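You operate a simulated robot arm through the tools that you are given. There is no shell and no other tool. Be economical: measure what you need, move in short steps, check, and stop when the job is done.

The job below is to be done with a simulated robot arm. You get a single attempt, and the scene is never put back.

## Task
Take the thick silver ring and put it in the green tray. Put the silver two-peg block on the top of the drum stand away on the machine end of the tool bench. Take the red-cap jar and put it on top of the job carton on the top of the air bench. Press the number one vent button three times. Take the green capped peg and leave it in the dark tray. Fetch the white bin and set it on the free end of the feed bench. Turn the length dial to 30. Take the silver tool set from the top of the crate stand and put it on top of the green can. Take the thick black ring and leave it on the grey pad. Any order will do. Set down upright: silver two-peg block, red-cap jar.

Only the result counts: the job must be done as asked and must still hold three seconds after the hand-in. Knocking over, shifting, dropping, spilling or breaking anything else fails it. Lids that push on must go on centred and level and be pressed home; caps that screw on are set level and turned clockwise until they are tight.

## Robot
A 5-joint arm with a two-finger parallel gripper on a trunk, on a base that drives. Base frame: it is fixed to the floor where the robot stands at the start and does not move with it; the origin is under the middle of the robot, x ahead of it, y to its left, z up; the surface under the hand at the start is at about z = 0.84. Units: m, rad, N and s.
It reaches about 1.134 m from its shoulder. Its first joint turns from -2.601 to 2.601 rad. Places, roughly: dark tray [-4.4, 0.2, 0.8]; free end of the feed bench (22x40 cm) [3.28, -7.14, 0.86]; green can (9x9x10 cm) [3.5, -8.3, 0.6]; green capped peg (2x2x5 cm) [-2.3, -3.3, 0.7]; green tray (16x12x4 cm) [-0.2, 2, 0.9]; grey pad (12x6x3 cm) [0.4, 1.5, 0.9]; job carton [-10.25, 0.25, 0.75]; length dial [3, -6.8, 0.9]; machine end of the tool bench [0.5, 0.8, 0.8]; number one vent button [-10.1, 0.3, 0.9]; red-cap jar [-11.25, -0.5, 0.75]; silver tool set [3.75, -8.25, 0.75]; silver two-peg block [-11, -0.25, 0.75]; thick black ring (3x3x3 cm) [0.5, 0.1, 0.9]; thick silver ring (3x3x3 cm) [0.6, 0.1, 0.9]; white bin [-0.5, -6, 0.75]. Payload 1.57 kg.
The tool frame sits at the grasp point between the pads (the TCP): z along the fingers, y along the line on which they close. The tips reach 0.03 m beyond it. The gripper opens to 0.11 m. The fingers are 0.024 m wide and 0.012 m thick; the gripper's body (0.048 by 0.112 m) begins 0.078 m behind the TCP.
Orientation is that of the tool frame in the base frame, as a unit quaternion [x, y, z, w]. With the fingers straight down and closing along the base's y, the tool's x points along the base's -x, its y along +y and its z along -z.

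## Interface
- The arm moves only by the tool move_arm. Its arguments are lists of equal length, an entry for each row: "delta_rot": the turn, a rotation vector about the tool's x, y, z in rad, a list of three; "travel": the shift along the tool's x, y, z in cm, a list of three; "fingers": the finger opening in cm, from 0 to 11. In form: {"delta_rot": [[rx, ry, rz], ...], "travel": [[dx, dy, dz], ...], "fingers": [fingers, ...]}. A call has 1 to 10 rows; each row shifts and turns the commanded pose from where the row before left it, along the tool's axes as they then stand. Rows are played at 5 a second. More than 0.05 m and 0.15 rad between two rows, or a gripper value outside its range, and nothing of the call is played. Where a pose cannot be reached the arm comes as near as it can. A force on the tool above 40 N (or 10 N above the force at the start of the call, whichever is more), or a blocked arm, ends the call early, and 0.2 s more pass. The fingers move at their own pace (about 0.072 m/s each) and stop on an object; they squeeze with about 22 N. The grip force told is the motor's: it shows also when the fingers shut on nothing. Time passes only in rows, and 0.2 s behind the last, so rows that do not move let the fingers close. It gives the time, the measured TCP pose, the force on the tool (base axes), the opening and the grip force at its end, in the units of the frame above (readings bear some noise), with the torque about the TCP (base axes, N m) and any sound that the robot's microphone picked up.
- Cameras (640 x 400 px; columns grow to the right, rows downward): "scene" is now at [0.0113, 0.233, 1.7629]; the picture's right is [0.54, -0.84, 0.00], its down [-0.77, -0.49, -0.40] and it looks along [0.33, 0.21, -0.92] (base axes); focal length 268 px, centre (320, 200). "wrist" rides on the gripper at [0.07, 0.016, -0.141] in the tool frame; the picture's right is [-0.23, 0.97, 0.00], its down [-0.85, -0.20, -0.48] and it looks along [-0.47, -0.11, 0.88] (tool axes); focal length 222 px, centre (320, 200). There is no depth. A picture from a camera that has moved, and an enlarged one, comes with that camera's place and axes in the base frame and with its lens. The place of the scene camera against the robot may be out by one fixed shift of up to 0.018 m in any direction.
- camera(camera): a new picture of that camera. No time passes.
- slide_trunk(by): slides the trunk up (or, below 0, down) by that many m; the arm and the scene camera ride with it, the base frame stays. It gives what a move gives, with no picture.
- drive_base(legs): drives the robot by 1 to 6 legs, each [ahead, turn to the left] in m and rad, along the robot's own axes; the way and the turn of a leg run together, so that a leg with both is an arc; at most 1.5 m and 3.142 rad a leg. The arm and the cameras ride along, it lands a little off, and it stops where it bumps. It gives what a move gives.
- aim_head(pan, tilt): turns the head with the scene camera to pan (to the left, within 2.705 rad either way) and tilt (down, from -0.506 to 1.204), counted from straight ahead of the robot. It gives what a move gives.
- inspect(camera, box): a new picture of the part [left, top, right, bottom] of that camera's present view, enlarged. No time passes.
- close_job(): hands the job in; it is judged then, once.

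Work in short steps. Places have to be worked out from the pictures, the camera data and where the tool is seen: move nearer, look again, correct. Check each grasp and each placing, and mend what went wrong. You have 483 turns and 216 pictures in all, those below and enlarged ones among them. Open the gripper and draw the arm clear of the work before you hand the job in, unless the task says otherwise; then end with one line.

The tools are called after ">>>" as a command line: name --argument value ..., lists and objects as JSON in quotes. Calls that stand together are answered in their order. move_arm: Moves the arm, as the interface text tells. Its arguments: {"type":"object","properties":{"delta_rot":{"type":"array"},"travel":{"type":"array"},"fingers":{"type":"array"}},"required":["delta_rot","travel","fingers"]} The other tools are called the same way: slide_trunk (by) slides the trunk up or down; drive_base (legs) drives the base; aim_head (pan, tilt) turns the head that bears the scene camera; camera (camera) takes a picture; inspect (camera, box) takes an enlarged picture of a part of a camera's view; close_job () hands the job in.

At the start:

```text
t: 0.0
position: [0.4106, 0.4319, 1.0594]
ee_rot: [0.001, 1.0, 0.0, 0.0]
wrist_force: [-0.3, -0.5, 0.2]
ft_torque: [-0.02, 0.01, -0.02]
gripper_width: 0.1101
grasp_force: 0.1
trunk travel left (down, up): [-0.793, 0.177]
robot x, y, heading: [-0.0046, 0.0304, -0.002]
head pan, tilt: [0.569, 1.164]
```

scene: 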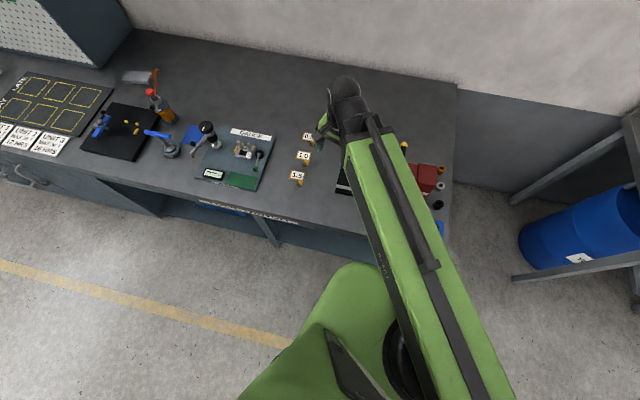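
wrist: 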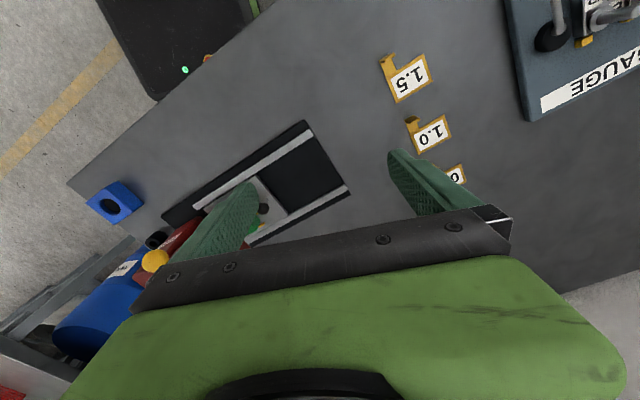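

I start by looking at the near bench from different head angles, as the arm hides the rings.

>>> aim_head --pan 0.0 --tilt 0.9

>>> camera --camera "scene"

>>> aim_head --pan 1.2 --tilt 0.7

>>> camera --camera "scene"

```text
t: 1.0
position: [0.4102, 0.4319, 1.059]
ee_rot: [0.0, 1.0, 0.001, 0.001]
wrist_force: [-0.2, 0.4, -0.5]
ft_torque: [0.01, -0.01, -0.01]
gripper_width: 0.1102
grasp_force: 0.2
trunk travel left (down, up): [-0.793, 0.177]
robot x, y, heading: [-0.0013, 0.0322, 0.002]
head pan, tilt: [0.0, 0.901]
```

```text
213 pictures are left
camera scene: at [0.0373, 0.2013, 1.7806], right [0.0, -1.0, 0.0], down [-0.78, 0.0, -0.62], along [0.62, 0.0, -0.78], focal length 268 px, centre (320, 200)
```

scene: 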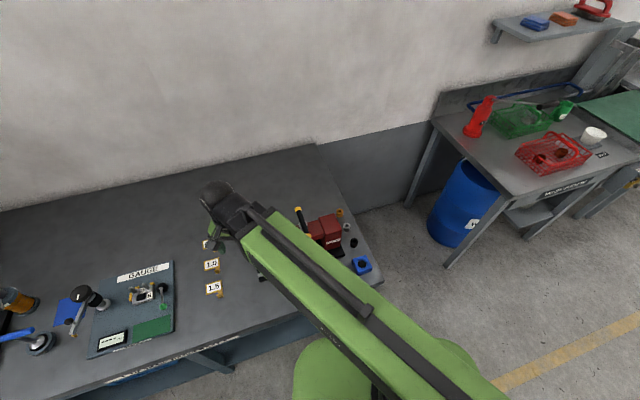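

```text
t: 2.4
position: [0.4085, 0.432, 1.0594]
ee_rot: [0.0, 1.0, -0.001, 0.0]
wrist_force: [0.4, -0.2, 1.3]
ft_torque: [-0.01, -0.02, 0.01]
gripper_width: 0.1101
grasp_force: 0.1
trunk travel left (down, up): [-0.793, 0.177]
robot x, y, heading: [-0.0062, 0.0295, 0.003]
head pan, tilt: [1.201, 0.7]
```

```text
212 pictures are left
camera scene: at [-0.0073, 0.2806, 1.7967], right [0.93, -0.36, 0.0], down [-0.23, -0.6, -0.76], along [0.28, 0.71, -0.64], focal length 268 px, centre (320, 200)
```

scene: 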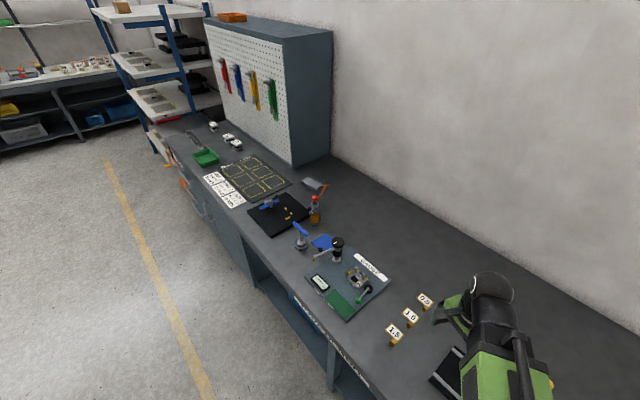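

The rings are by the red vise at the right end of the bench. I enlarge that view, with the head back at pan 0.

>>> aim_head --pan -0.2 --tilt 0.9

>>> inspect --camera "scene" --box '[200, 180, 340, 290]'

```text
t: 3.9
position: [0.4097, 0.432, 1.0597]
ee_rot: [0.0, 1.0, 0.0, 0.0]
wrist_force: [-0.5, -0.8, 0.0]
ft_torque: [0.01, 0.04, 0.01]
gripper_width: 0.1099
grasp_force: 0.0
trunk travel left (down, up): [-0.793, 0.177]
robot x, y, heading: [-0.008, 0.0311, -0.002]
head pan, tilt: [-0.201, 0.901]
```

```text
3.64 times, centred on (270, 235) of scene
camera zoom: at [0.0359, 0.1864, 1.7806], right [-0.2, -0.98, 0.0], down [-0.77, 0.16, -0.62], along [0.61, -0.12, -0.78], focal length 976 px, centre (502, 73)
```

zoom: 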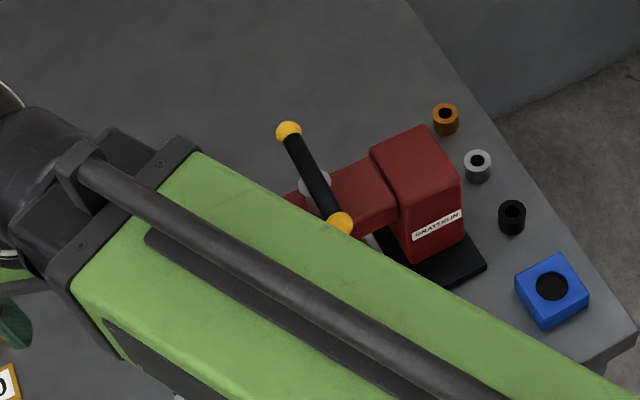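

Silver ring judged at about (0.635, 0.098), black at (0.56, 0.073). I move above the silver ring at a safe height first.

>>> move_arm --delta_rot '[[0, 0, 0], [0, 0, 0], [0, 0, 0], [0, 0, 0], [0, 0, 0], [0, 0, 0], [0, 0, 0], [0, 0, 0], [0, 0, 0]]' --travel '[[-2.49, -3.71, 0], [-2.49, -3.71, 0], [-2.49, -3.71, 0], [-2.49, -3.71, 0], [-2.49, -3.71, 0], [-2.49, -3.71, 0], [-2.49, -3.71, 0], [-2.49, -3.71, 0], [-2.49, -3.71, 0]]' --fingers '[6, 6, 6, 6, 6, 6, 6, 6, 6]'

>>> move_arm --delta_rot '[[0, 0, -0.14], [0, 0, -0.14], [0, 0, -0.14], [0, 0, -0.14], [0, 0, -0.14], [0, 0, -0.14], [0, 0, -0.14]]' --travel '[[0, 0, 0], [0, 0, 0], [0, 0, 0], [0, 0, 0], [0, 0, 0], [0, 0, 0], [0, 0, 0]]' --fingers '[6, 6, 6, 6, 6, 6, 6]'

>>> move_arm --delta_rot '[[0, 0, -0.14], [0, 0, -0.14], [0, 0, -0.14], [0, 0, -0.14], [0, 0, -0.14], [0, 0, -0.14], [0, 0, -0.077]]' --travel '[[0, 0, 0], [0, 0, 0], [0, 0, 0], [0, 0, 0], [0, 0, 0], [0, 0, 0], [0, 0, 0]]' --fingers '[6, 6, 6, 6, 6, 6, 6]'

>>> camera --camera "wrist"

>>> camera --camera "scene"

```text
t: 4.9
position: [0.497, 0.2941, 1.0605]
ee_rot: [-0.002, 1.0, 0.006, -0.008]
wrist_force: [-4.3, 17.7, 28.8]
ft_torque: [-0.39, -0.14, -0.01]
gripper_width: 0.0438
grasp_force: 0.1
trunk travel left (down, up): [-0.793, 0.177]
robot x, y, heading: [-0.0028, 0.0291, 0.003]
head pan, tilt: [-0.201, 0.901]
stopped in row 5: the force on the tool passed its limit at 50 N (the readings are from after the stop); the commanded pose is now the measured one
```

```text
t: 5.8
position: [0.4939, 0.2923, 1.061]
ee_rot: [-0.205, 0.979, 0.007, -0.011]
wrist_force: [-12.7, 9.0, 41.6]
ft_torque: [-1.2, 0.22, -0.41]
gripper_width: 0.0469
grasp_force: 0.0
trunk travel left (down, up): [-0.793, 0.177]
robot x, y, heading: [-0.0054, 0.0297, -0.004]
head pan, tilt: [-0.201, 0.901]
stopped in row 4: the force on the tool passed its limit at 47 N (the readings are from after the stop); the commanded pose is now the measured one
```

```text
t: 7.4
position: [0.4991, 0.2911, 1.0597]
ee_rot: [-0.618, 0.786, 0.009, -0.007]
wrist_force: [0.2, 0.0, -0.4]
ft_torque: [0.04, 0.0, -0.02]
gripper_width: 0.0601
grasp_force: 0.0
trunk travel left (down, up): [-0.793, 0.177]
robot x, y, heading: [-0.006, 0.0335, 0.001]
head pan, tilt: [-0.201, 0.901]
```

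```text
210 pictures are left
camera wrist: at [0.4675, 0.225, 1.2007], right [-0.89, 0.45, 0.02], down [0.41, 0.78, 0.48], along [0.2, 0.43, -0.88], focal length 222 px, centre (320, 200)
```

wrist: 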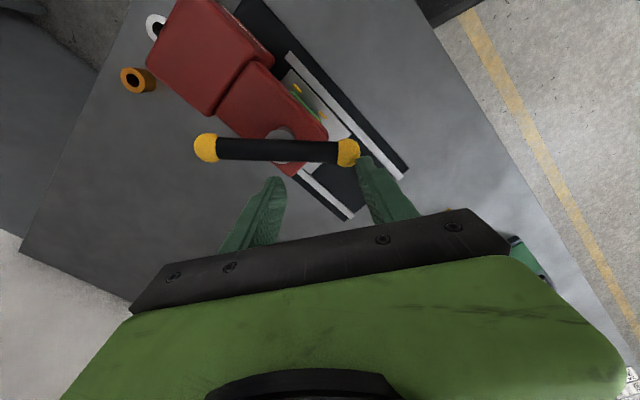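

```text
209 pictures are left
camera scene: at [0.0357, 0.1864, 1.7806], right [-0.2, -0.98, 0.0], down [-0.77, 0.16, -0.62], along [0.61, -0.12, -0.78], focal length 268 px, centre (320, 200)
```

scene: 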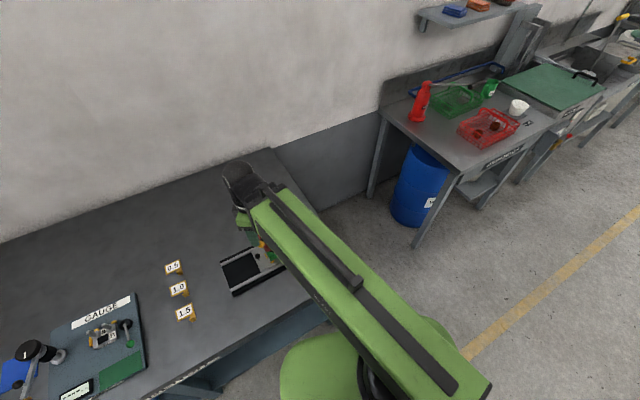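

The fingers touched the tall vise handle; its top is higher than I thought. I rise straight up and look for any change.

>>> move_arm --delta_rot '[[0, 0, 0], [0, 0, 0], [0, 0, 0], [0, 0, 0]]' --travel '[[0, 0, -4], [0, 0, -4], [0, 0, -4], [0, 0, -4]]' --fingers '[6, 6, 6, 6]'

>>> camera --camera "wrist"

```text
t: 8.4
position: [0.4967, 0.2899, 1.059]
ee_rot: [-0.617, 0.787, 0.01, -0.006]
wrist_force: [0.5, -0.3, -0.7]
ft_torque: [0.01, -0.01, -0.05]
gripper_width: 0.0599
grasp_force: 0.1
out of reach, approached as far as the arm can: row 1, 2, 3, 4
trunk travel left (down, up): [-0.793, 0.177]
robot x, y, heading: [-0.0046, 0.0316, -0.003]
head pan, tilt: [-0.201, 0.901]
```

```text
208 pictures are left
camera wrist: at [0.4674, 0.225, 1.2007], right [-0.89, 0.45, 0.02], down [0.41, 0.78, 0.48], along [0.2, 0.43, -0.88], focal length 222 px, centre (320, 200)
```

wrist: 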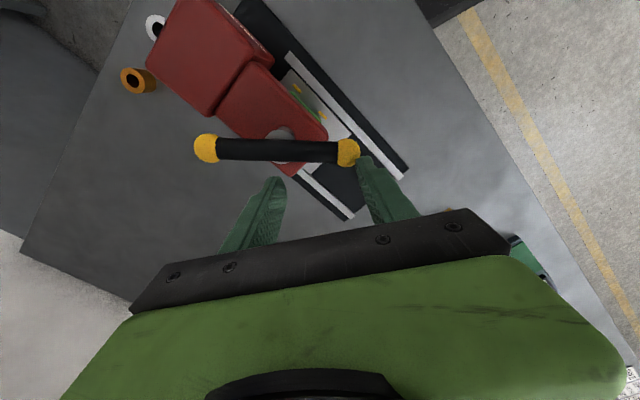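

The arm cannot go higher itself, so I raise the trunk.

>>> slide_trunk --by 0.17

>>> camera --camera "scene"

>>> camera --camera "wrist"

```text
t: 10.3
position: [0.4987, 0.2909, 1.2303]
ee_rot: [-0.617, 0.787, 0.009, -0.007]
wrist_force: [-0.7, 0.1, 0.7]
ft_torque: [0.0, -0.01, 0.01]
gripper_width: 0.0602
grasp_force: 0.0
trunk travel left (down, up): [-0.963, 0.007]
robot x, y, heading: [-0.0073, 0.0317, -0.003]
head pan, tilt: [-0.201, 0.901]
```

```text
207 pictures are left
camera scene: at [0.0357, 0.1864, 1.9505], right [-0.2, -0.98, 0.0], down [-0.77, 0.16, -0.62], along [0.61, -0.12, -0.78], focal length 268 px, centre (320, 200)
```

scene: 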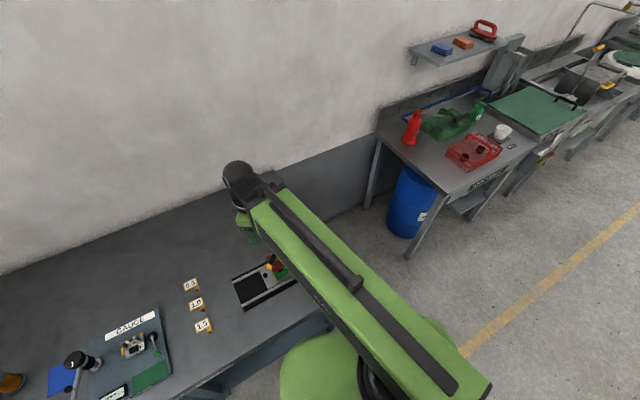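

```text
206 pictures are left
camera wrist: at [0.4674, 0.2251, 1.3707], right [-0.89, 0.45, 0.02], down [0.41, 0.78, 0.48], along [0.2, 0.43, -0.88], focal length 222 px, centre (320, 200)
```

wrist: 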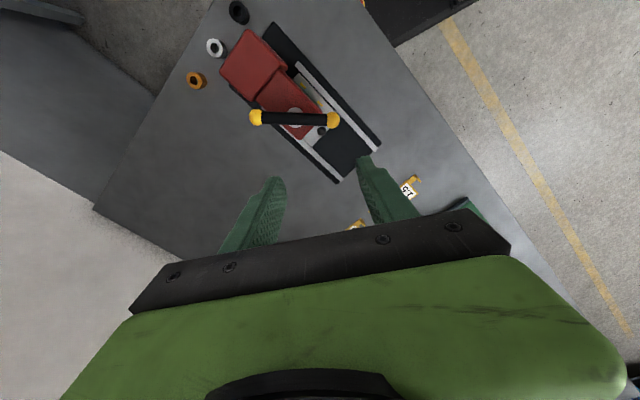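

The vise handle was swung by my touch (I estimate ~45°); I'll see to it afterwards. Now the silver ring is seen at about (0.61, 0.09); I move above it at this height and turn.

>>> move_arm --delta_rot '[[0, 0, 0], [0, 0, 0], [0, 0, 0], [0, 0, 0], [0, 0, 0], [0, 0, -0.135], [0, 0, -0.135], [0, 0, -0.135], [0, 0, -0.135]]' --travel '[[3.33, -3.11, 0], [3.33, -3.11, 0], [3.33, -3.11, 0], [3.33, -3.11, 0], [3.33, -3.11, 0], [0, 0, 0], [0, 0, 0], [0, 0, 0], [0, 0, 0]]' --fingers '[6, 6, 6, 6, 6, 6, 6, 6, 6]'

>>> camera --camera "wrist"

```text
t: 12.3
position: [0.6095, 0.0912, 1.2296]
ee_rot: [0.805, -0.593, -0.011, 0.003]
wrist_force: [0.2, 0.3, -0.1]
ft_torque: [0.02, 0.01, 0.02]
gripper_width: 0.0598
grasp_force: 0.0
out of reach, approached as far as the arm can: row 5
trunk travel left (down, up): [-0.963, 0.007]
robot x, y, heading: [-0.0024, 0.0345, 0.002]
head pan, tilt: [-0.201, 0.901]
```

```text
205 pictures are left
camera wrist: at [0.6168, 0.0188, 1.3698], right [-1.0, -0.07, 0.02], down [-0.05, 0.87, 0.49], along [-0.05, 0.48, -0.87], focal length 222 px, centre (320, 200)
```

wrist: 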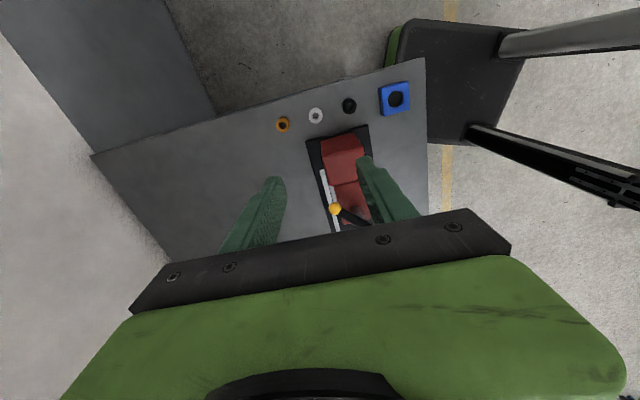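

Position agrees: silver (0.610, 0.090), black (0.541, 0.066). Descend most of the way and look.

>>> move_arm --delta_rot '[[0, 0, 0], [0, 0, 0], [0, 0, 0], [0, 0, 0], [0, 0, 0], [0, 0, 0]]' --travel '[[0, 0, 4.9], [0, 0, 4.9], [0, 0, 4.9], [0, 0, 4.9], [0, 0, 4.9], [0, 0, 4.9]]' --fingers '[5.5, 5.5, 5.5, 5.5, 5.5, 5.5]'

>>> camera --camera "wrist"

```text
t: 13.7
position: [0.6097, 0.0924, 1.2293]
ee_rot: [0.805, -0.593, -0.011, 0.003]
wrist_force: [1.7, -1.0, 0.3]
ft_torque: [-0.03, 0.02, 0.01]
gripper_width: 0.0549
grasp_force: 0.0
out of reach, approached as far as the arm can: row 1, 2, 3, 4, 5, 6
trunk travel left (down, up): [-0.963, 0.007]
robot x, y, heading: [-0.0063, 0.0279, 0.001]
head pan, tilt: [-0.201, 0.901]
```

```text
204 pictures are left
camera wrist: at [0.6165, 0.019, 1.3699], right [-1.0, -0.07, 0.02], down [-0.05, 0.87, 0.49], along [-0.05, 0.48, -0.87], focal length 222 px, centre (320, 200)
```

wrist: 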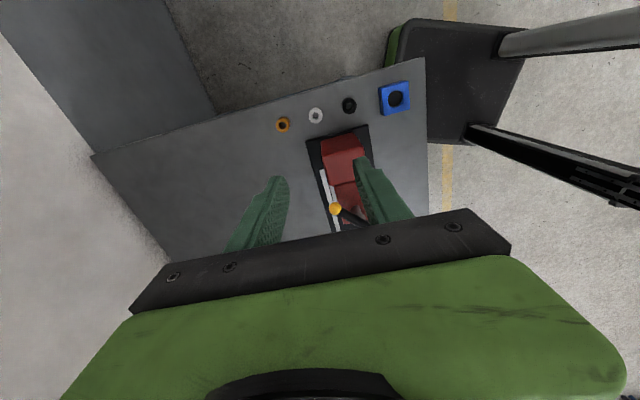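

The arm cannot move vertically from here with the tool straight down, so I use the trunk for height.

>>> slide_trunk --by -0.28

>>> camera --camera "wrist"

```text
t: 16.5
position: [0.6091, 0.0928, 0.9499]
ee_rot: [0.805, -0.593, -0.011, 0.002]
wrist_force: [0.0, 0.2, 0.1]
ft_torque: [-0.02, 0.0, 0.02]
gripper_width: 0.0549
grasp_force: 0.1
trunk travel left (down, up): [-0.683, 0.287]
robot x, y, heading: [-0.0036, 0.0302, 0.002]
head pan, tilt: [-0.201, 0.901]
```

```text
203 pictures are left
camera wrist: at [0.6165, 0.0189, 1.0899], right [-1.0, -0.07, 0.02], down [-0.05, 0.87, 0.49], along [-0.05, 0.48, -0.87], focal length 222 px, centre (320, 200)
```

wrist: 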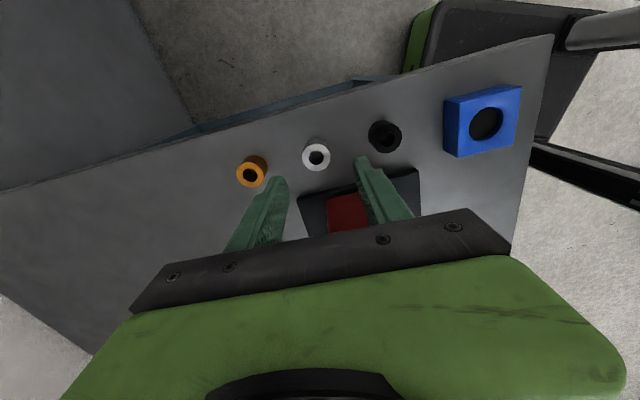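

Ring is about 7 mm further −y than the tool; shift and lower to grasp height.

>>> move_arm --delta_rot '[[0, 0, 0]]' --travel '[[0.7, 0, 0]]' --fingers '[5.5]'

>>> slide_trunk --by -0.074

>>> camera --camera "wrist"

```text
t: 16.9
position: [0.6118, 0.0846, 0.9501]
ee_rot: [0.804, -0.594, -0.01, 0.003]
wrist_force: [0.8, -0.4, -0.2]
ft_torque: [-0.02, 0.0, 0.05]
gripper_width: 0.0548
grasp_force: 0.0
trunk travel left (down, up): [-0.683, 0.287]
robot x, y, heading: [-0.0038, 0.0312, -0.003]
head pan, tilt: [-0.201, 0.901]
```

```text
t: 18.0
position: [0.6116, 0.0847, 0.8758]
ee_rot: [0.805, -0.593, -0.011, 0.003]
wrist_force: [0.4, -0.3, 0.1]
ft_torque: [-0.02, -0.01, -0.01]
gripper_width: 0.0553
grasp_force: 0.1
trunk travel left (down, up): [-0.609, 0.361]
robot x, y, heading: [-0.005, 0.0324, -0.001]
head pan, tilt: [-0.201, 0.901]
```

```text
202 pictures are left
camera wrist: at [0.6184, 0.0122, 1.0159], right [-1.0, -0.07, 0.02], down [-0.05, 0.87, 0.49], along [-0.05, 0.48, -0.87], focal length 222 px, centre (320, 200)
```

wrist: 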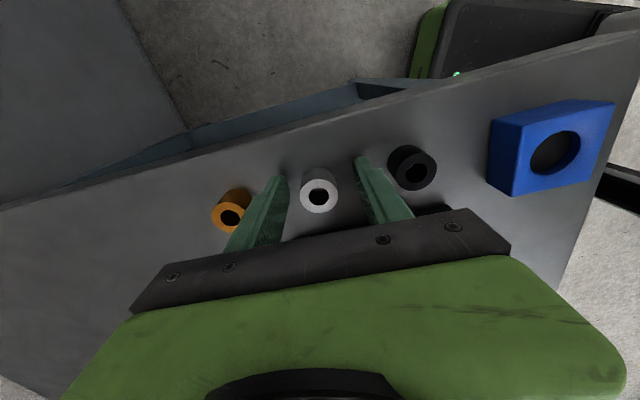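

The ring stands well between the fingers. Close.

>>> move_arm --delta_rot '[[0, 0, 0], [0, 0, 0], [0, 0, 0], [0, 0, 0]]' --travel '[[0, 0, 0], [0, 0, 0], [0, 0, 0], [0, 0, 0]]' --fingers '[2, 2, 2, 2]'

>>> slide_trunk --by 0.12

>>> camera --camera "wrist"

```text
t: 19.0
position: [0.6114, 0.0855, 0.8762]
ee_rot: [0.805, -0.593, -0.009, 0.003]
wrist_force: [1.4, -0.2, 3.0]
ft_torque: [0.05, -0.1, -0.06]
gripper_width: 0.0291
grasp_force: 22.1
trunk travel left (down, up): [-0.609, 0.361]
robot x, y, heading: [-0.0056, 0.0281, 0.002]
head pan, tilt: [-0.201, 0.901]
```

```text
t: 20.5
position: [0.6121, 0.0859, 0.9952]
ee_rot: [0.805, -0.594, -0.011, 0.003]
wrist_force: [-0.3, -0.2, -1.0]
ft_torque: [0.01, 0.01, 0.02]
gripper_width: 0.0284
grasp_force: 21.7
trunk travel left (down, up): [-0.729, 0.241]
robot x, y, heading: [-0.0069, 0.0304, -0.004]
head pan, tilt: [-0.201, 0.901]
```

```text
201 pictures are left
camera wrist: at [0.6185, 0.0123, 1.1358], right [-1.0, -0.07, 0.02], down [-0.05, 0.87, 0.49], along [-0.05, 0.48, -0.87], focal length 222 px, centre (320, 200)
```

wrist: 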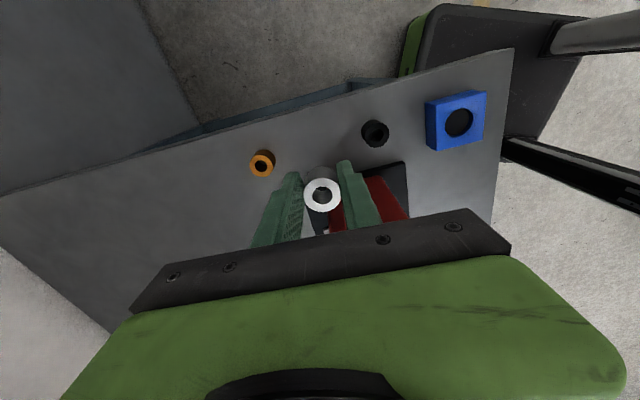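

The silver ring is held. I test whether the arm alone can move up and outward here, to learn its workspace.

>>> move_arm --delta_rot '[[0, 0, 0], [0, 0, 0]]' --travel '[[0, 0, -3], [0, 0, -3]]' --fingers '[2, 2]'

>>> slide_trunk --by 0.23

>>> aim_head --pan -0.6 --tilt 1.2

>>> camera --camera "scene"

```text
t: 21.1
position: [0.612, 0.0853, 0.9968]
ee_rot: [0.805, -0.593, -0.011, 0.003]
wrist_force: [0.0, 0.2, -1.2]
ft_torque: [0.01, -0.03, 0.0]
gripper_width: 0.0289
grasp_force: 22.0
out of reach, approached as far as the arm can: row 1, 2
trunk travel left (down, up): [-0.729, 0.241]
robot x, y, heading: [-0.0026, 0.0307, -0.003]
head pan, tilt: [-0.201, 0.901]
```

```text
t: 23.6
position: [0.6124, 0.0865, 1.2249]
ee_rot: [0.805, -0.593, -0.011, 0.003]
wrist_force: [-0.2, 0.1, -0.9]
ft_torque: [-0.04, 0.01, 0.01]
gripper_width: 0.0288
grasp_force: 21.5
trunk travel left (down, up): [-0.959, 0.011]
robot x, y, heading: [-0.0035, 0.0303, -0.002]
head pan, tilt: [-0.201, 0.901]
```

```text
t: 24.4
position: [0.6127, 0.0845, 1.2271]
ee_rot: [0.805, -0.593, -0.011, 0.003]
wrist_force: [0.4, 0.3, -0.9]
ft_torque: [0.01, -0.02, 0.01]
gripper_width: 0.0286
grasp_force: 22.1
trunk travel left (down, up): [-0.959, 0.011]
robot x, y, heading: [-0.0043, 0.0335, -0.0]
head pan, tilt: [-0.6, 1.201]
```

```text
200 pictures are left
camera scene: at [0.0081, 0.1698, 1.9268], right [-0.56, -0.83, 0.0], down [-0.77, 0.53, -0.36], along [0.3, -0.2, -0.93], focal length 268 px, centre (320, 200)
```

scene: 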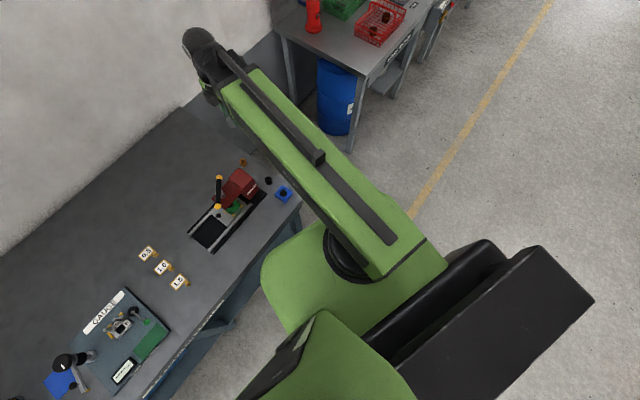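

The arm works like a SCARA: height comes from the trunk, horizontal reach from the arm. With the ring held and trunk high, I back off, turn along the bench and drive toward the green tray.

>>> drive_base --legs '[[-0.25, 0], [0, 1.876], [1.2, 0]]'

>>> aim_head --pan -0.6 --tilt 0.8

>>> camera --camera "scene"

```text
t: 36.4
position: [-0.8257, 1.7568, 1.2256]
ee_rot: [0.957, 0.29, -0.004, 0.01]
wrist_force: [0.2, -0.2, -0.2]
ft_torque: [-0.04, 0.0, 0.04]
gripper_width: 0.0284
grasp_force: 21.4
trunk travel left (down, up): [-0.959, 0.011]
robot x, y, heading: [-0.5998, 1.1809, 1.853]
head pan, tilt: [-0.6, 1.201]
```

```text
t: 37.3
position: [-0.8255, 1.7574, 1.2252]
ee_rot: [0.957, 0.289, -0.004, 0.01]
wrist_force: [-0.3, 0.9, -0.9]
ft_torque: [0.02, -0.01, 0.02]
gripper_width: 0.0287
grasp_force: 22.1
trunk travel left (down, up): [-0.959, 0.011]
robot x, y, heading: [-0.6046, 1.1825, 1.852]
head pan, tilt: [-0.6, 0.799]
```

```text
199 pictures are left
camera scene: at [-0.7174, 1.1679, 1.9544], right [0.95, -0.31, 0.0], down [-0.22, -0.68, -0.7], along [0.22, 0.66, -0.72], focal length 268 px, centre (320, 200)
```

scene: 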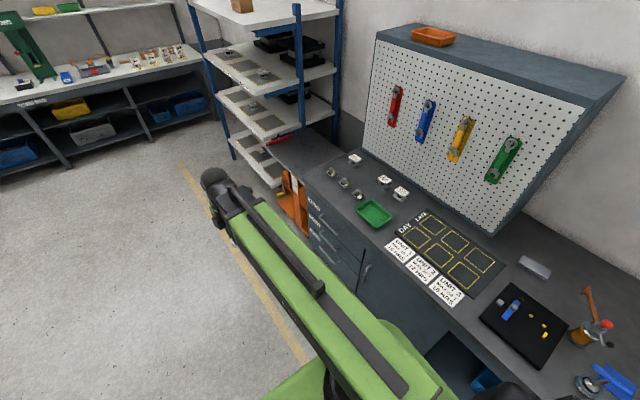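

Green tray estimated at (-0.13, 1.98). I carry the ring over it.

>>> move_arm --delta_rot '[[0, 0, 0], [0, 0, 0], [0, 0, 0], [0, 0, 0], [0, 0, 0], [0, 0, 0], [0, 0, 0], [0, 0, 0], [0, 0, 0], [0, 0, 0]]' --travel '[[4.6, 1.3, 0], [4.6, 1.3, 0], [4.6, 1.3, 0], [4.6, 1.3, 0], [4.6, 1.3, 0], [4.6, 1.3, 0], [4.6, 1.3, 0], [4.6, 1.3, 0], [4.6, 1.3, 0], [4.6, 1.3, 0]]' --fingers '[2, 2, 2, 2, 2, 2, 2, 2, 2, 2]'

>>> move_arm --delta_rot '[[0, 0, 0], [0, 0, 0], [0, 0, 0]]' --travel '[[4.6, 1.3, 0], [4.6, 1.3, 0], [4.6, 1.3, 0]]' --fingers '[2, 2, 2]'

>>> camera --camera "wrist"

```text
t: 39.5
position: [-0.37, 1.9056, 1.2248]
ee_rot: [0.957, 0.289, -0.004, 0.011]
wrist_force: [0.5, -0.1, -0.5]
ft_torque: [-0.02, 0.02, -0.02]
gripper_width: 0.0287
grasp_force: 22.2
out of reach, approached as far as the arm can: row 7
trunk travel left (down, up): [-0.959, 0.011]
robot x, y, heading: [-0.6037, 1.1814, 1.855]
head pan, tilt: [-0.6, 0.799]
```

```text
t: 40.3
position: [-0.2333, 1.9501, 1.2248]
ee_rot: [0.957, 0.29, -0.005, 0.01]
wrist_force: [-0.6, -0.8, -1.2]
ft_torque: [-0.01, -0.01, -0.02]
gripper_width: 0.0288
grasp_force: 22.5
trunk travel left (down, up): [-0.959, 0.011]
robot x, y, heading: [-0.6017, 1.1847, 1.853]
head pan, tilt: [-0.6, 0.799]
```

```text
198 pictures are left
camera wrist: at [-0.167, 1.9775, 1.365], right [0.35, -0.94, 0.02], down [-0.82, -0.3, 0.49], along [-0.45, -0.19, -0.87], focal length 222 px, centre (320, 200)
```

wrist: 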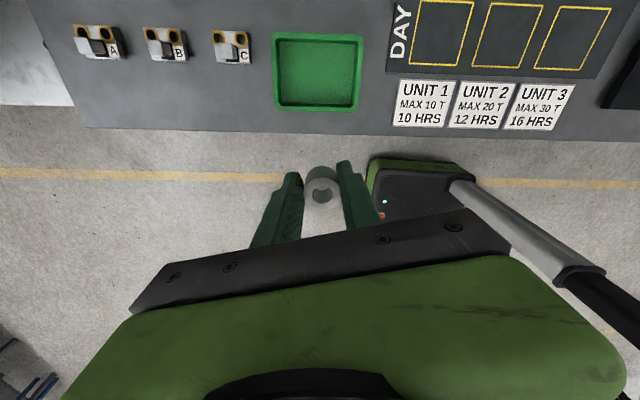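

Tray centre by wrist camera: (-0.154, 1.971). Shift there and lower to just above the tray floor.

>>> move_arm --delta_rot '[[0, 0, 0], [0, 0, 0]]' --travel '[[3.87, 1.32, 0], [3.87, 1.32, 0]]' --fingers '[2, 2]'

>>> slide_trunk --by -0.26

>>> camera --camera "wrist"

```text
t: 40.9
position: [-0.1555, 1.9696, 1.2264]
ee_rot: [0.957, 0.29, -0.004, 0.01]
wrist_force: [0.2, -0.1, -1.0]
ft_torque: [0.03, -0.04, 0.0]
gripper_width: 0.0288
grasp_force: 22.0
trunk travel left (down, up): [-0.959, 0.011]
robot x, y, heading: [-0.6015, 1.1797, 1.854]
head pan, tilt: [-0.6, 0.799]
```

```text
t: 43.6
position: [-0.1558, 1.97, 0.9654]
ee_rot: [0.957, 0.29, -0.004, 0.01]
wrist_force: [-0.7, 0.6, -1.2]
ft_torque: [-0.01, -0.03, -0.01]
gripper_width: 0.0289
grasp_force: 22.4
trunk travel left (down, up): [-0.699, 0.271]
robot x, y, heading: [-0.6011, 1.1818, 1.851]
head pan, tilt: [-0.6, 0.799]
```

```text
197 pictures are left
camera wrist: at [-0.0897, 1.9971, 1.1059], right [0.35, -0.94, 0.02], down [-0.82, -0.3, 0.49], along [-0.45, -0.19, -0.87], focal length 222 px, centre (320, 200)
```

wrist: 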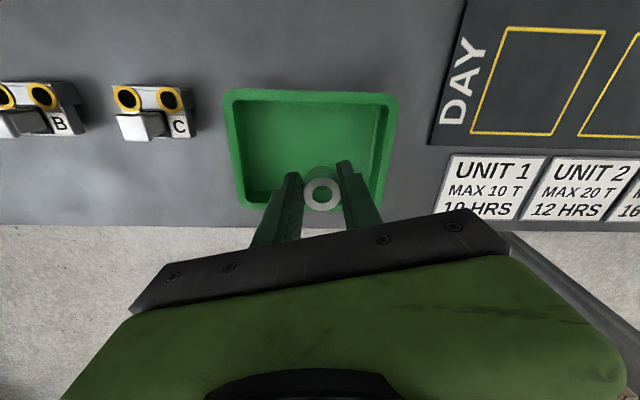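

TCP is centred over the tray. Lower and release.

>>> slide_trunk --by -0.078

>>> move_arm --delta_rot '[[0, 0, 0], [0, 0, 0], [0, 0, 0]]' --travel '[[0, 0, 0], [0, 0, 0], [0, 0, 0]]' --fingers '[5, 5, 5]'

>>> slide_trunk --by 0.3

>>> camera --camera "wrist"

```text
t: 44.7
position: [-0.1557, 1.9684, 0.8867]
ee_rot: [0.957, 0.29, -0.003, 0.011]
wrist_force: [0.3, 0.1, -1.3]
ft_torque: [0.01, 0.01, -0.01]
gripper_width: 0.0288
grasp_force: 22.5
trunk travel left (down, up): [-0.621, 0.349]
robot x, y, heading: [-0.6047, 1.1857, 1.855]
head pan, tilt: [-0.6, 0.799]
```

```text
t: 45.5
position: [-0.1551, 1.9693, 0.8879]
ee_rot: [0.957, 0.29, -0.004, 0.01]
wrist_force: [0.2, 0.1, 0.2]
ft_torque: [0.0, -0.01, -0.01]
gripper_width: 0.0501
grasp_force: 0.0
trunk travel left (down, up): [-0.621, 0.349]
robot x, y, heading: [-0.6032, 1.1826, 1.857]
head pan, tilt: [-0.6, 0.799]
```

```text
t: 48.5
position: [-0.1557, 1.971, 1.1878]
ee_rot: [0.957, 0.29, -0.005, 0.01]
wrist_force: [0.6, -0.1, -0.5]
ft_torque: [0.05, -0.01, -0.01]
gripper_width: 0.0503
grasp_force: 0.1
trunk travel left (down, up): [-0.921, 0.049]
robot x, y, heading: [-0.6027, 1.1817, 1.855]
head pan, tilt: [-0.6, 0.799]
```

```text
196 pictures are left
camera wrist: at [-0.0897, 1.9971, 1.3278], right [0.35, -0.94, 0.02], down [-0.82, -0.3, 0.49], along [-0.45, -0.19, -0.87], focal length 222 px, centre (320, 200)
```

wrist: 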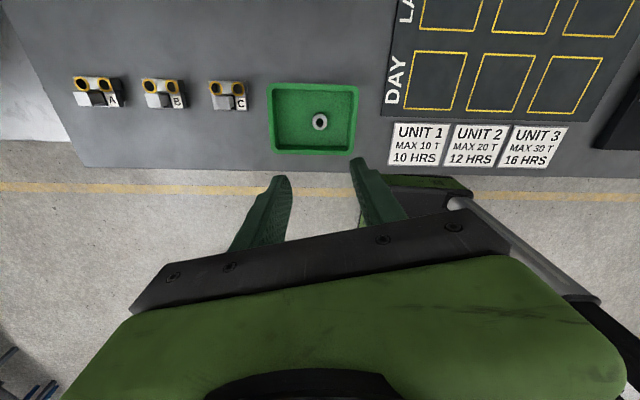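

Silver ring lies in the tray. Now drive back toward the black ring with trunk at full height, turning to face the bench.

>>> slide_trunk --by 0.045

>>> drive_base --legs '[[-0.6, 0], [0, -1.55], [0.21, 0]]'

>>> camera --camera "wrist"

>>> aim_head --pan 0.4 --tilt 0.9

>>> camera --camera "scene"

```text
t: 49.4
position: [-0.1552, 1.9686, 1.2327]
ee_rot: [0.957, 0.29, -0.004, 0.011]
wrist_force: [0.1, -0.2, 0.1]
ft_torque: [-0.01, 0.03, 0.05]
gripper_width: 0.0502
grasp_force: 0.1
trunk travel left (down, up): [-0.966, 0.004]
robot x, y, heading: [-0.6057, 1.1799, 1.855]
head pan, tilt: [-0.6, 0.799]
```

```text
t: 57.8
position: [0.5621, 0.2407, 1.2321]
ee_rot: [0.886, -0.464, -0.01, 0.005]
wrist_force: [0.9, 0.9, 0.7]
ft_torque: [-0.09, 0.03, -0.03]
gripper_width: 0.05
grasp_force: 0.0
trunk travel left (down, up): [-0.966, 0.004]
robot x, y, heading: [-0.2273, 0.6389, 0.314]
head pan, tilt: [-0.6, 0.799]
```

```text
195 pictures are left
camera wrist: at [0.5911, 0.173, 1.3725], right [-0.93, -0.37, 0.02], down [-0.31, 0.82, 0.49], along [-0.2, 0.44, -0.87], focal length 222 px, centre (320, 200)
```

wrist: 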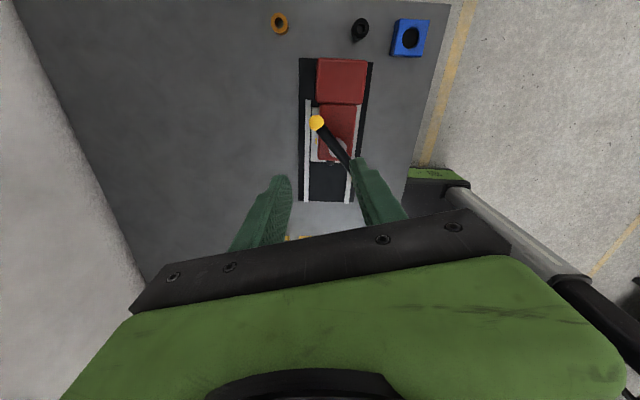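

```text
t: 59.0
position: [0.5622, 0.2392, 1.2327]
ee_rot: [0.886, -0.463, -0.01, 0.004]
wrist_force: [-0.1, -0.2, -0.8]
ft_torque: [0.02, 0.0, 0.02]
gripper_width: 0.0501
grasp_force: 0.2
trunk travel left (down, up): [-0.966, 0.004]
robot x, y, heading: [-0.223, 0.6416, 0.321]
head pan, tilt: [0.4, 0.901]
```

```text
194 pictures are left
camera scene: at [-0.2525, 0.8366, 1.9536], right [0.66, -0.76, 0.0], down [-0.59, -0.51, -0.62], along [0.47, 0.41, -0.78], focal length 268 px, centre (320, 200)
```

scene: 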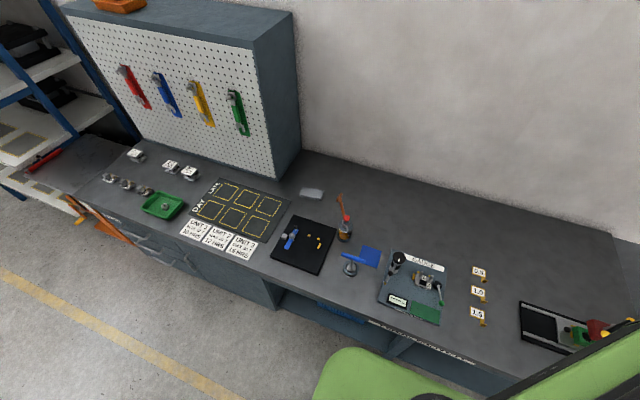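

Black ring at (0.540, 0.066) confirmed; the grey pad seen at about (0.41, 1.475). I move over the black ring, aligned with the ring row.

>>> move_arm --delta_rot '[[0, 0, 0.15], [0, 0, 0.15], [0, 0, 0], [0, 0, 0], [0, 0, 0], [0, 0, 0]]' --travel '[[0, 0, 0], [0, 0, 0], [4.0, 1.83, 0], [4.0, 1.83, 0], [4.0, 1.83, 0], [4.0, 1.83, 0]]' --fingers '[5.5, 5.5, 5.5, 5.5, 5.5, 5.5]'

>>> slide_trunk --by -0.27

>>> camera --camera "wrist"

```text
t: 60.5
position: [0.5115, 0.0884, 1.2328]
ee_rot: [0.807, -0.59, -0.007, 0.006]
wrist_force: [-0.1, -0.8, -0.1]
ft_torque: [-0.01, 0.05, -0.01]
gripper_width: 0.0547
grasp_force: 0.0
out of reach, approached as far as the arm can: row 5, 6
trunk travel left (down, up): [-0.966, 0.004]
robot x, y, heading: [-0.2243, 0.6384, 0.314]
head pan, tilt: [0.4, 0.901]
```

```text
t: 63.2
position: [0.5129, 0.0877, 0.9638]
ee_rot: [0.808, -0.59, -0.008, 0.006]
wrist_force: [0.5, 0.1, -0.3]
ft_torque: [0.0, 0.01, -0.02]
gripper_width: 0.055
grasp_force: 0.0
trunk travel left (down, up): [-0.696, 0.274]
robot x, y, heading: [-0.2239, 0.6402, 0.316]
head pan, tilt: [0.4, 0.901]
```

```text
193 pictures are left
camera wrist: at [0.5192, 0.0165, 1.1035], right [-1.0, -0.08, 0.02], down [-0.06, 0.88, 0.48], along [-0.06, 0.48, -0.88], focal length 222 px, centre (320, 200)
```

wrist: 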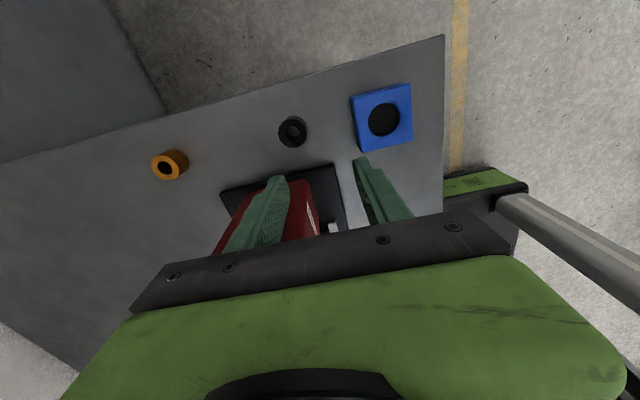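

Just out of reach by 4 cm. I raise the trunk and shift the base ~15 cm along the bench.

>>> slide_trunk --by 0.27

>>> drive_base --legs '[[0, 0.6], [-0.27, 0], [0, -0.6], [0.2, 0]]'

>>> camera --camera "wrist"

```text
t: 66.0
position: [0.5118, 0.0882, 1.2322]
ee_rot: [0.807, -0.59, -0.008, 0.007]
wrist_force: [0.2, 0.3, 0.4]
ft_torque: [0.01, 0.02, -0.01]
gripper_width: 0.0553
grasp_force: 0.0
trunk travel left (down, up): [-0.966, 0.004]
robot x, y, heading: [-0.2258, 0.6376, 0.315]
head pan, tilt: [0.4, 0.901]
```

```text
t: 72.3
position: [0.5393, -0.0641, 1.2327]
ee_rot: [0.806, -0.592, -0.008, 0.007]
wrist_force: [1.1, 0.5, -0.1]
ft_torque: [-0.07, 0.05, 0.01]
gripper_width: 0.0551
grasp_force: 0.1
trunk travel left (down, up): [-0.966, 0.004]
robot x, y, heading: [-0.194, 0.4835, 0.32]
head pan, tilt: [0.4, 0.901]
```

```text
192 pictures are left
camera wrist: at [0.5468, -0.1367, 1.3726], right [-1.0, -0.07, 0.02], down [-0.06, 0.88, 0.48], along [-0.05, 0.48, -0.88], focal length 222 px, centre (320, 200)
```

wrist: 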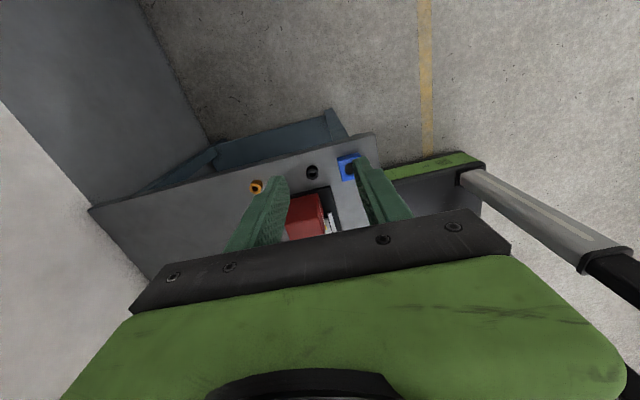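

Now in reach. Move over the black ring (0.541, 0.066) and lower to hover.

>>> move_arm --delta_rot '[[0, 0, 0], [0, 0, 0], [0, 0, 0]]' --travel '[[-4.11, -1.37, 0], [-4.11, -1.37, 0], [-4.11, -1.37, 0]]' --fingers '[5.5, 5.5, 5.5]'

>>> slide_trunk --by -0.28

>>> camera --camera "wrist"

```text
t: 73.1
position: [0.5407, 0.0674, 1.2328]
ee_rot: [0.806, -0.592, -0.008, 0.006]
wrist_force: [0.8, 0.0, -0.3]
ft_torque: [-0.03, 0.02, -0.01]
gripper_width: 0.0551
grasp_force: 0.1
trunk travel left (down, up): [-0.966, 0.004]
robot x, y, heading: [-0.1949, 0.4859, 0.322]
head pan, tilt: [0.4, 0.901]
```

```text
t: 76.0
position: [0.5412, 0.0659, 0.9531]
ee_rot: [0.806, -0.592, -0.008, 0.006]
wrist_force: [1.1, 0.3, -0.3]
ft_torque: [-0.03, -0.01, -0.02]
gripper_width: 0.0551
grasp_force: 0.1
trunk travel left (down, up): [-0.686, 0.284]
robot x, y, heading: [-0.1965, 0.4841, 0.324]
head pan, tilt: [0.4, 0.901]
```

```text
191 pictures are left
camera wrist: at [0.5476, -0.0062, 1.0935], right [-1.0, -0.07, 0.02], down [-0.06, 0.88, 0.48], along [-0.05, 0.48, -0.88], focal length 222 px, centre (320, 200)
```

wrist: 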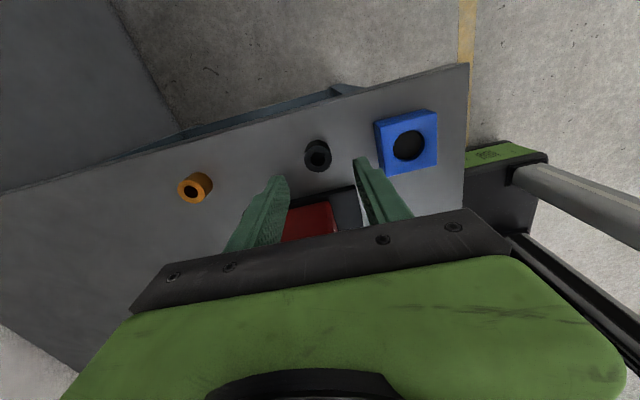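

Well aligned; 4 mm nudge, lower and grasp.

>>> move_arm --delta_rot '[[0, 0, 0]]' --travel '[[0.4, 0, 0]]' --fingers '[5.5]'

>>> slide_trunk --by -0.077

>>> move_arm --delta_rot '[[0, 0, 0], [0, 0, 0], [0, 0, 0], [0, 0, 0]]' --travel '[[0, 0, 0], [0, 0, 0], [0, 0, 0], [0, 0, 0]]' --fingers '[2, 2, 2, 2]'

>>> slide_trunk --by 0.35

>>> camera --camera "wrist"

```text
t: 76.4
position: [0.5423, 0.0616, 0.9536]
ee_rot: [0.806, -0.592, -0.008, 0.006]
wrist_force: [-0.8, -0.2, 0.1]
ft_torque: [0.01, 0.03, 0.03]
gripper_width: 0.055
grasp_force: 0.1
trunk travel left (down, up): [-0.686, 0.284]
robot x, y, heading: [-0.1933, 0.4861, 0.321]
head pan, tilt: [0.4, 0.901]
```

```text
t: 77.5
position: [0.5419, 0.0627, 0.877]
ee_rot: [0.806, -0.592, -0.007, 0.006]
wrist_force: [0.4, -0.3, -0.1]
ft_torque: [0.02, 0.02, 0.03]
gripper_width: 0.0551
grasp_force: 0.1
trunk travel left (down, up): [-0.609, 0.361]
robot x, y, heading: [-0.1971, 0.487, 0.322]
head pan, tilt: [0.4, 0.901]
```

```text
t: 78.5
position: [0.5425, 0.0628, 0.8758]
ee_rot: [0.806, -0.592, -0.008, 0.007]
wrist_force: [0.4, 0.5, 2.8]
ft_torque: [0.01, -0.04, -0.02]
gripper_width: 0.0288
grasp_force: 22.1
trunk travel left (down, up): [-0.609, 0.361]
robot x, y, heading: [-0.1986, 0.4857, 0.321]
head pan, tilt: [0.4, 0.901]
```

```text
t: 81.9
position: [0.5417, 0.0618, 1.225]
ee_rot: [0.806, -0.592, -0.009, 0.006]
wrist_force: [0.2, 0.0, -0.4]
ft_torque: [-0.02, 0.0, 0.0]
gripper_width: 0.0286
grasp_force: 21.7
trunk travel left (down, up): [-0.959, 0.011]
robot x, y, heading: [-0.1957, 0.488, 0.32]
head pan, tilt: [0.4, 0.901]
```

```text
190 pictures are left
camera wrist: at [0.5489, -0.0101, 1.3663], right [-1.0, -0.07, 0.02], down [-0.06, 0.88, 0.48], along [-0.05, 0.48, -0.88], focal length 222 px, centre (320, 200)
```

wrist: 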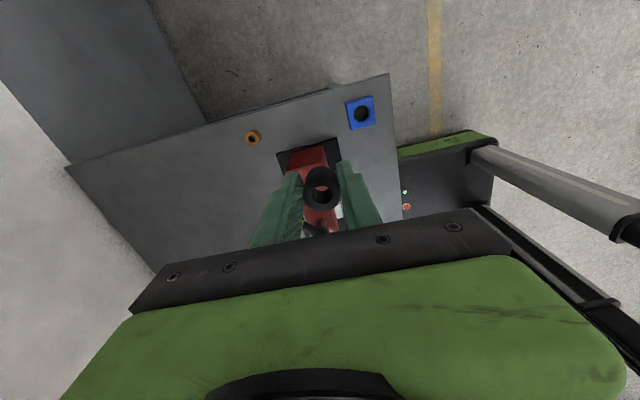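

Black ring held. Drive along the bench to face the grey pad.

>>> drive_base --legs '[[-0.2, 0], [0, 1.55], [0.75, 0], [0, -1.55], [0.22, 0]]'

>>> camera --camera "scene"

```text
t: 96.1
position: [0.3344, 0.7689, 1.2247]
ee_rot: [0.802, -0.597, -0.007, 0.007]
wrist_force: [0.3, -0.1, -1.0]
ft_torque: [-0.03, 0.04, 0.0]
gripper_width: 0.0287
grasp_force: 21.9
trunk travel left (down, up): [-0.959, 0.011]
robot x, y, heading: [-0.3933, 1.1731, 0.327]
head pan, tilt: [0.4, 0.901]
```

```text
189 pictures are left
camera scene: at [-0.4175, 1.3689, 1.9467], right [0.66, -0.75, 0.0], down [-0.59, -0.52, -0.62], along [0.46, 0.41, -0.78], focal length 268 px, centre (320, 200)
```

scene: 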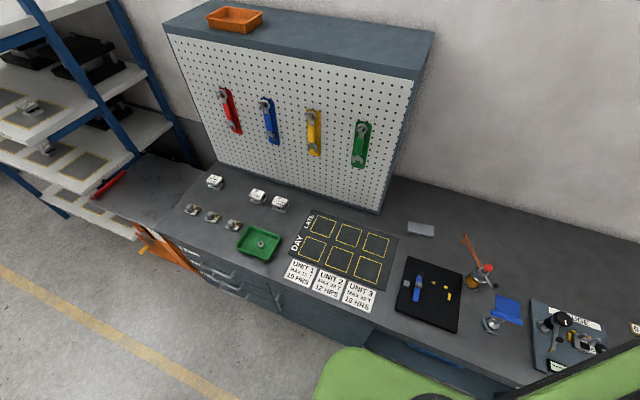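

Pad seen near (0.40, 1.47). Carry the ring there at full height in two calls.

>>> move_arm --delta_rot '[[0, 0, 0], [0, 0, 0], [0, 0, 0], [0, 0, 0], [0, 0, 0], [0, 0, 0], [0, 0, 0], [0, 0, 0], [0, 0, 0], [0, 0, 0]]' --travel '[[-4.41, -1.74, 0], [-4.41, -1.74, 0], [-4.41, -1.74, 0], [-4.41, -1.74, 0], [-4.41, -1.74, 0], [-4.41, -1.74, 0], [-4.41, -1.74, 0], [-4.41, -1.74, 0], [-4.41, -1.74, 0], [-4.41, -1.74, 0]]' --fingers '[2, 2, 2, 2, 2, 2, 2, 2, 2, 2]'

>>> move_arm --delta_rot '[[0, 0, 0], [0, 0, 0], [0, 0, 0], [0, 0, 0]]' --travel '[[-4.41, -1.74, 0], [-4.41, -1.74, 0], [-4.41, -1.74, 0], [-4.41, -1.74, 0]]' --fingers '[2, 2, 2, 2]'

>>> camera --camera "wrist"

```text
t: 98.3
position: [0.3717, 1.2419, 1.2246]
ee_rot: [0.803, -0.596, -0.007, 0.006]
wrist_force: [-0.1, 0.1, -0.6]
ft_torque: [0.01, 0.02, 0.0]
gripper_width: 0.0286
grasp_force: 22.0
trunk travel left (down, up): [-0.959, 0.011]
robot x, y, heading: [-0.3918, 1.1709, 0.326]
head pan, tilt: [0.4, 0.901]
```

```text
t: 99.3
position: [0.3884, 1.4315, 1.2258]
ee_rot: [0.803, -0.596, -0.008, 0.006]
wrist_force: [0.2, 0.2, -1.0]
ft_torque: [-0.05, 0.02, 0.0]
gripper_width: 0.0289
grasp_force: 22.2
trunk travel left (down, up): [-0.959, 0.011]
robot x, y, heading: [-0.3913, 1.1655, 0.325]
head pan, tilt: [0.4, 0.901]
```

```text
188 pictures are left
camera wrist: at [0.3947, 1.3596, 1.3662], right [-1.0, -0.06, 0.02], down [-0.05, 0.88, 0.48], along [-0.05, 0.48, -0.88], focal length 222 px, centre (320, 200)
```

wrist: 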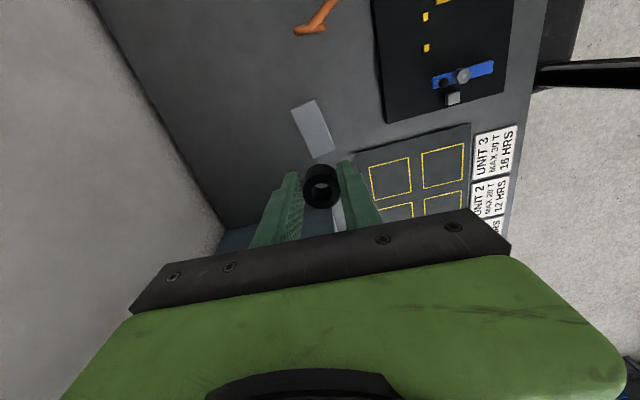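

Pad centre at about (0.393, 1.455). Adjust and lower.

>>> move_arm --delta_rot '[[0, 0, 0]]' --travel '[[-2.16, -1.17, 0]]' --fingers '[2]'

>>> slide_trunk --by -0.25

>>> camera --camera "wrist"

```text
t: 99.7
position: [0.3937, 1.4559, 1.2258]
ee_rot: [0.803, -0.596, -0.009, 0.007]
wrist_force: [-1.1, -0.2, -1.1]
ft_torque: [-0.01, -0.04, -0.03]
gripper_width: 0.0288
grasp_force: 22.1
trunk travel left (down, up): [-0.959, 0.011]
robot x, y, heading: [-0.3914, 1.1721, 0.327]
head pan, tilt: [0.4, 0.901]
```

```text
t: 102.2
position: [0.3918, 1.4545, 0.9757]
ee_rot: [0.803, -0.596, -0.007, 0.007]
wrist_force: [0.4, 0.5, -0.4]
ft_torque: [0.03, -0.02, 0.01]
gripper_width: 0.029
grasp_force: 21.9
trunk travel left (down, up): [-0.709, 0.261]
robot x, y, heading: [-0.385, 1.1727, 0.323]
head pan, tilt: [0.4, 0.901]
```

```text
187 pictures are left
camera wrist: at [0.3988, 1.3825, 1.1164], right [-1.0, -0.06, 0.02], down [-0.05, 0.88, 0.48], along [-0.05, 0.48, -0.88], focal length 222 px, centre (320, 200)
```

wrist: 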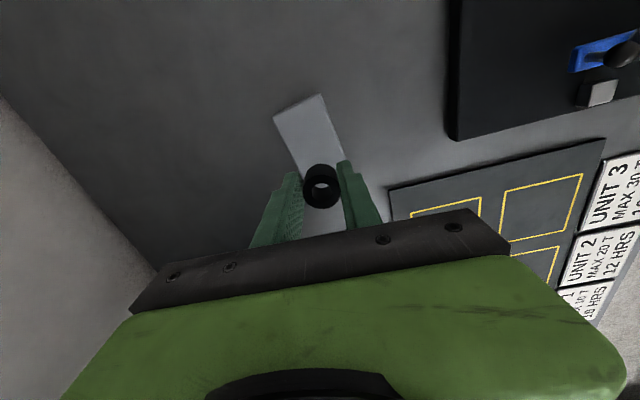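

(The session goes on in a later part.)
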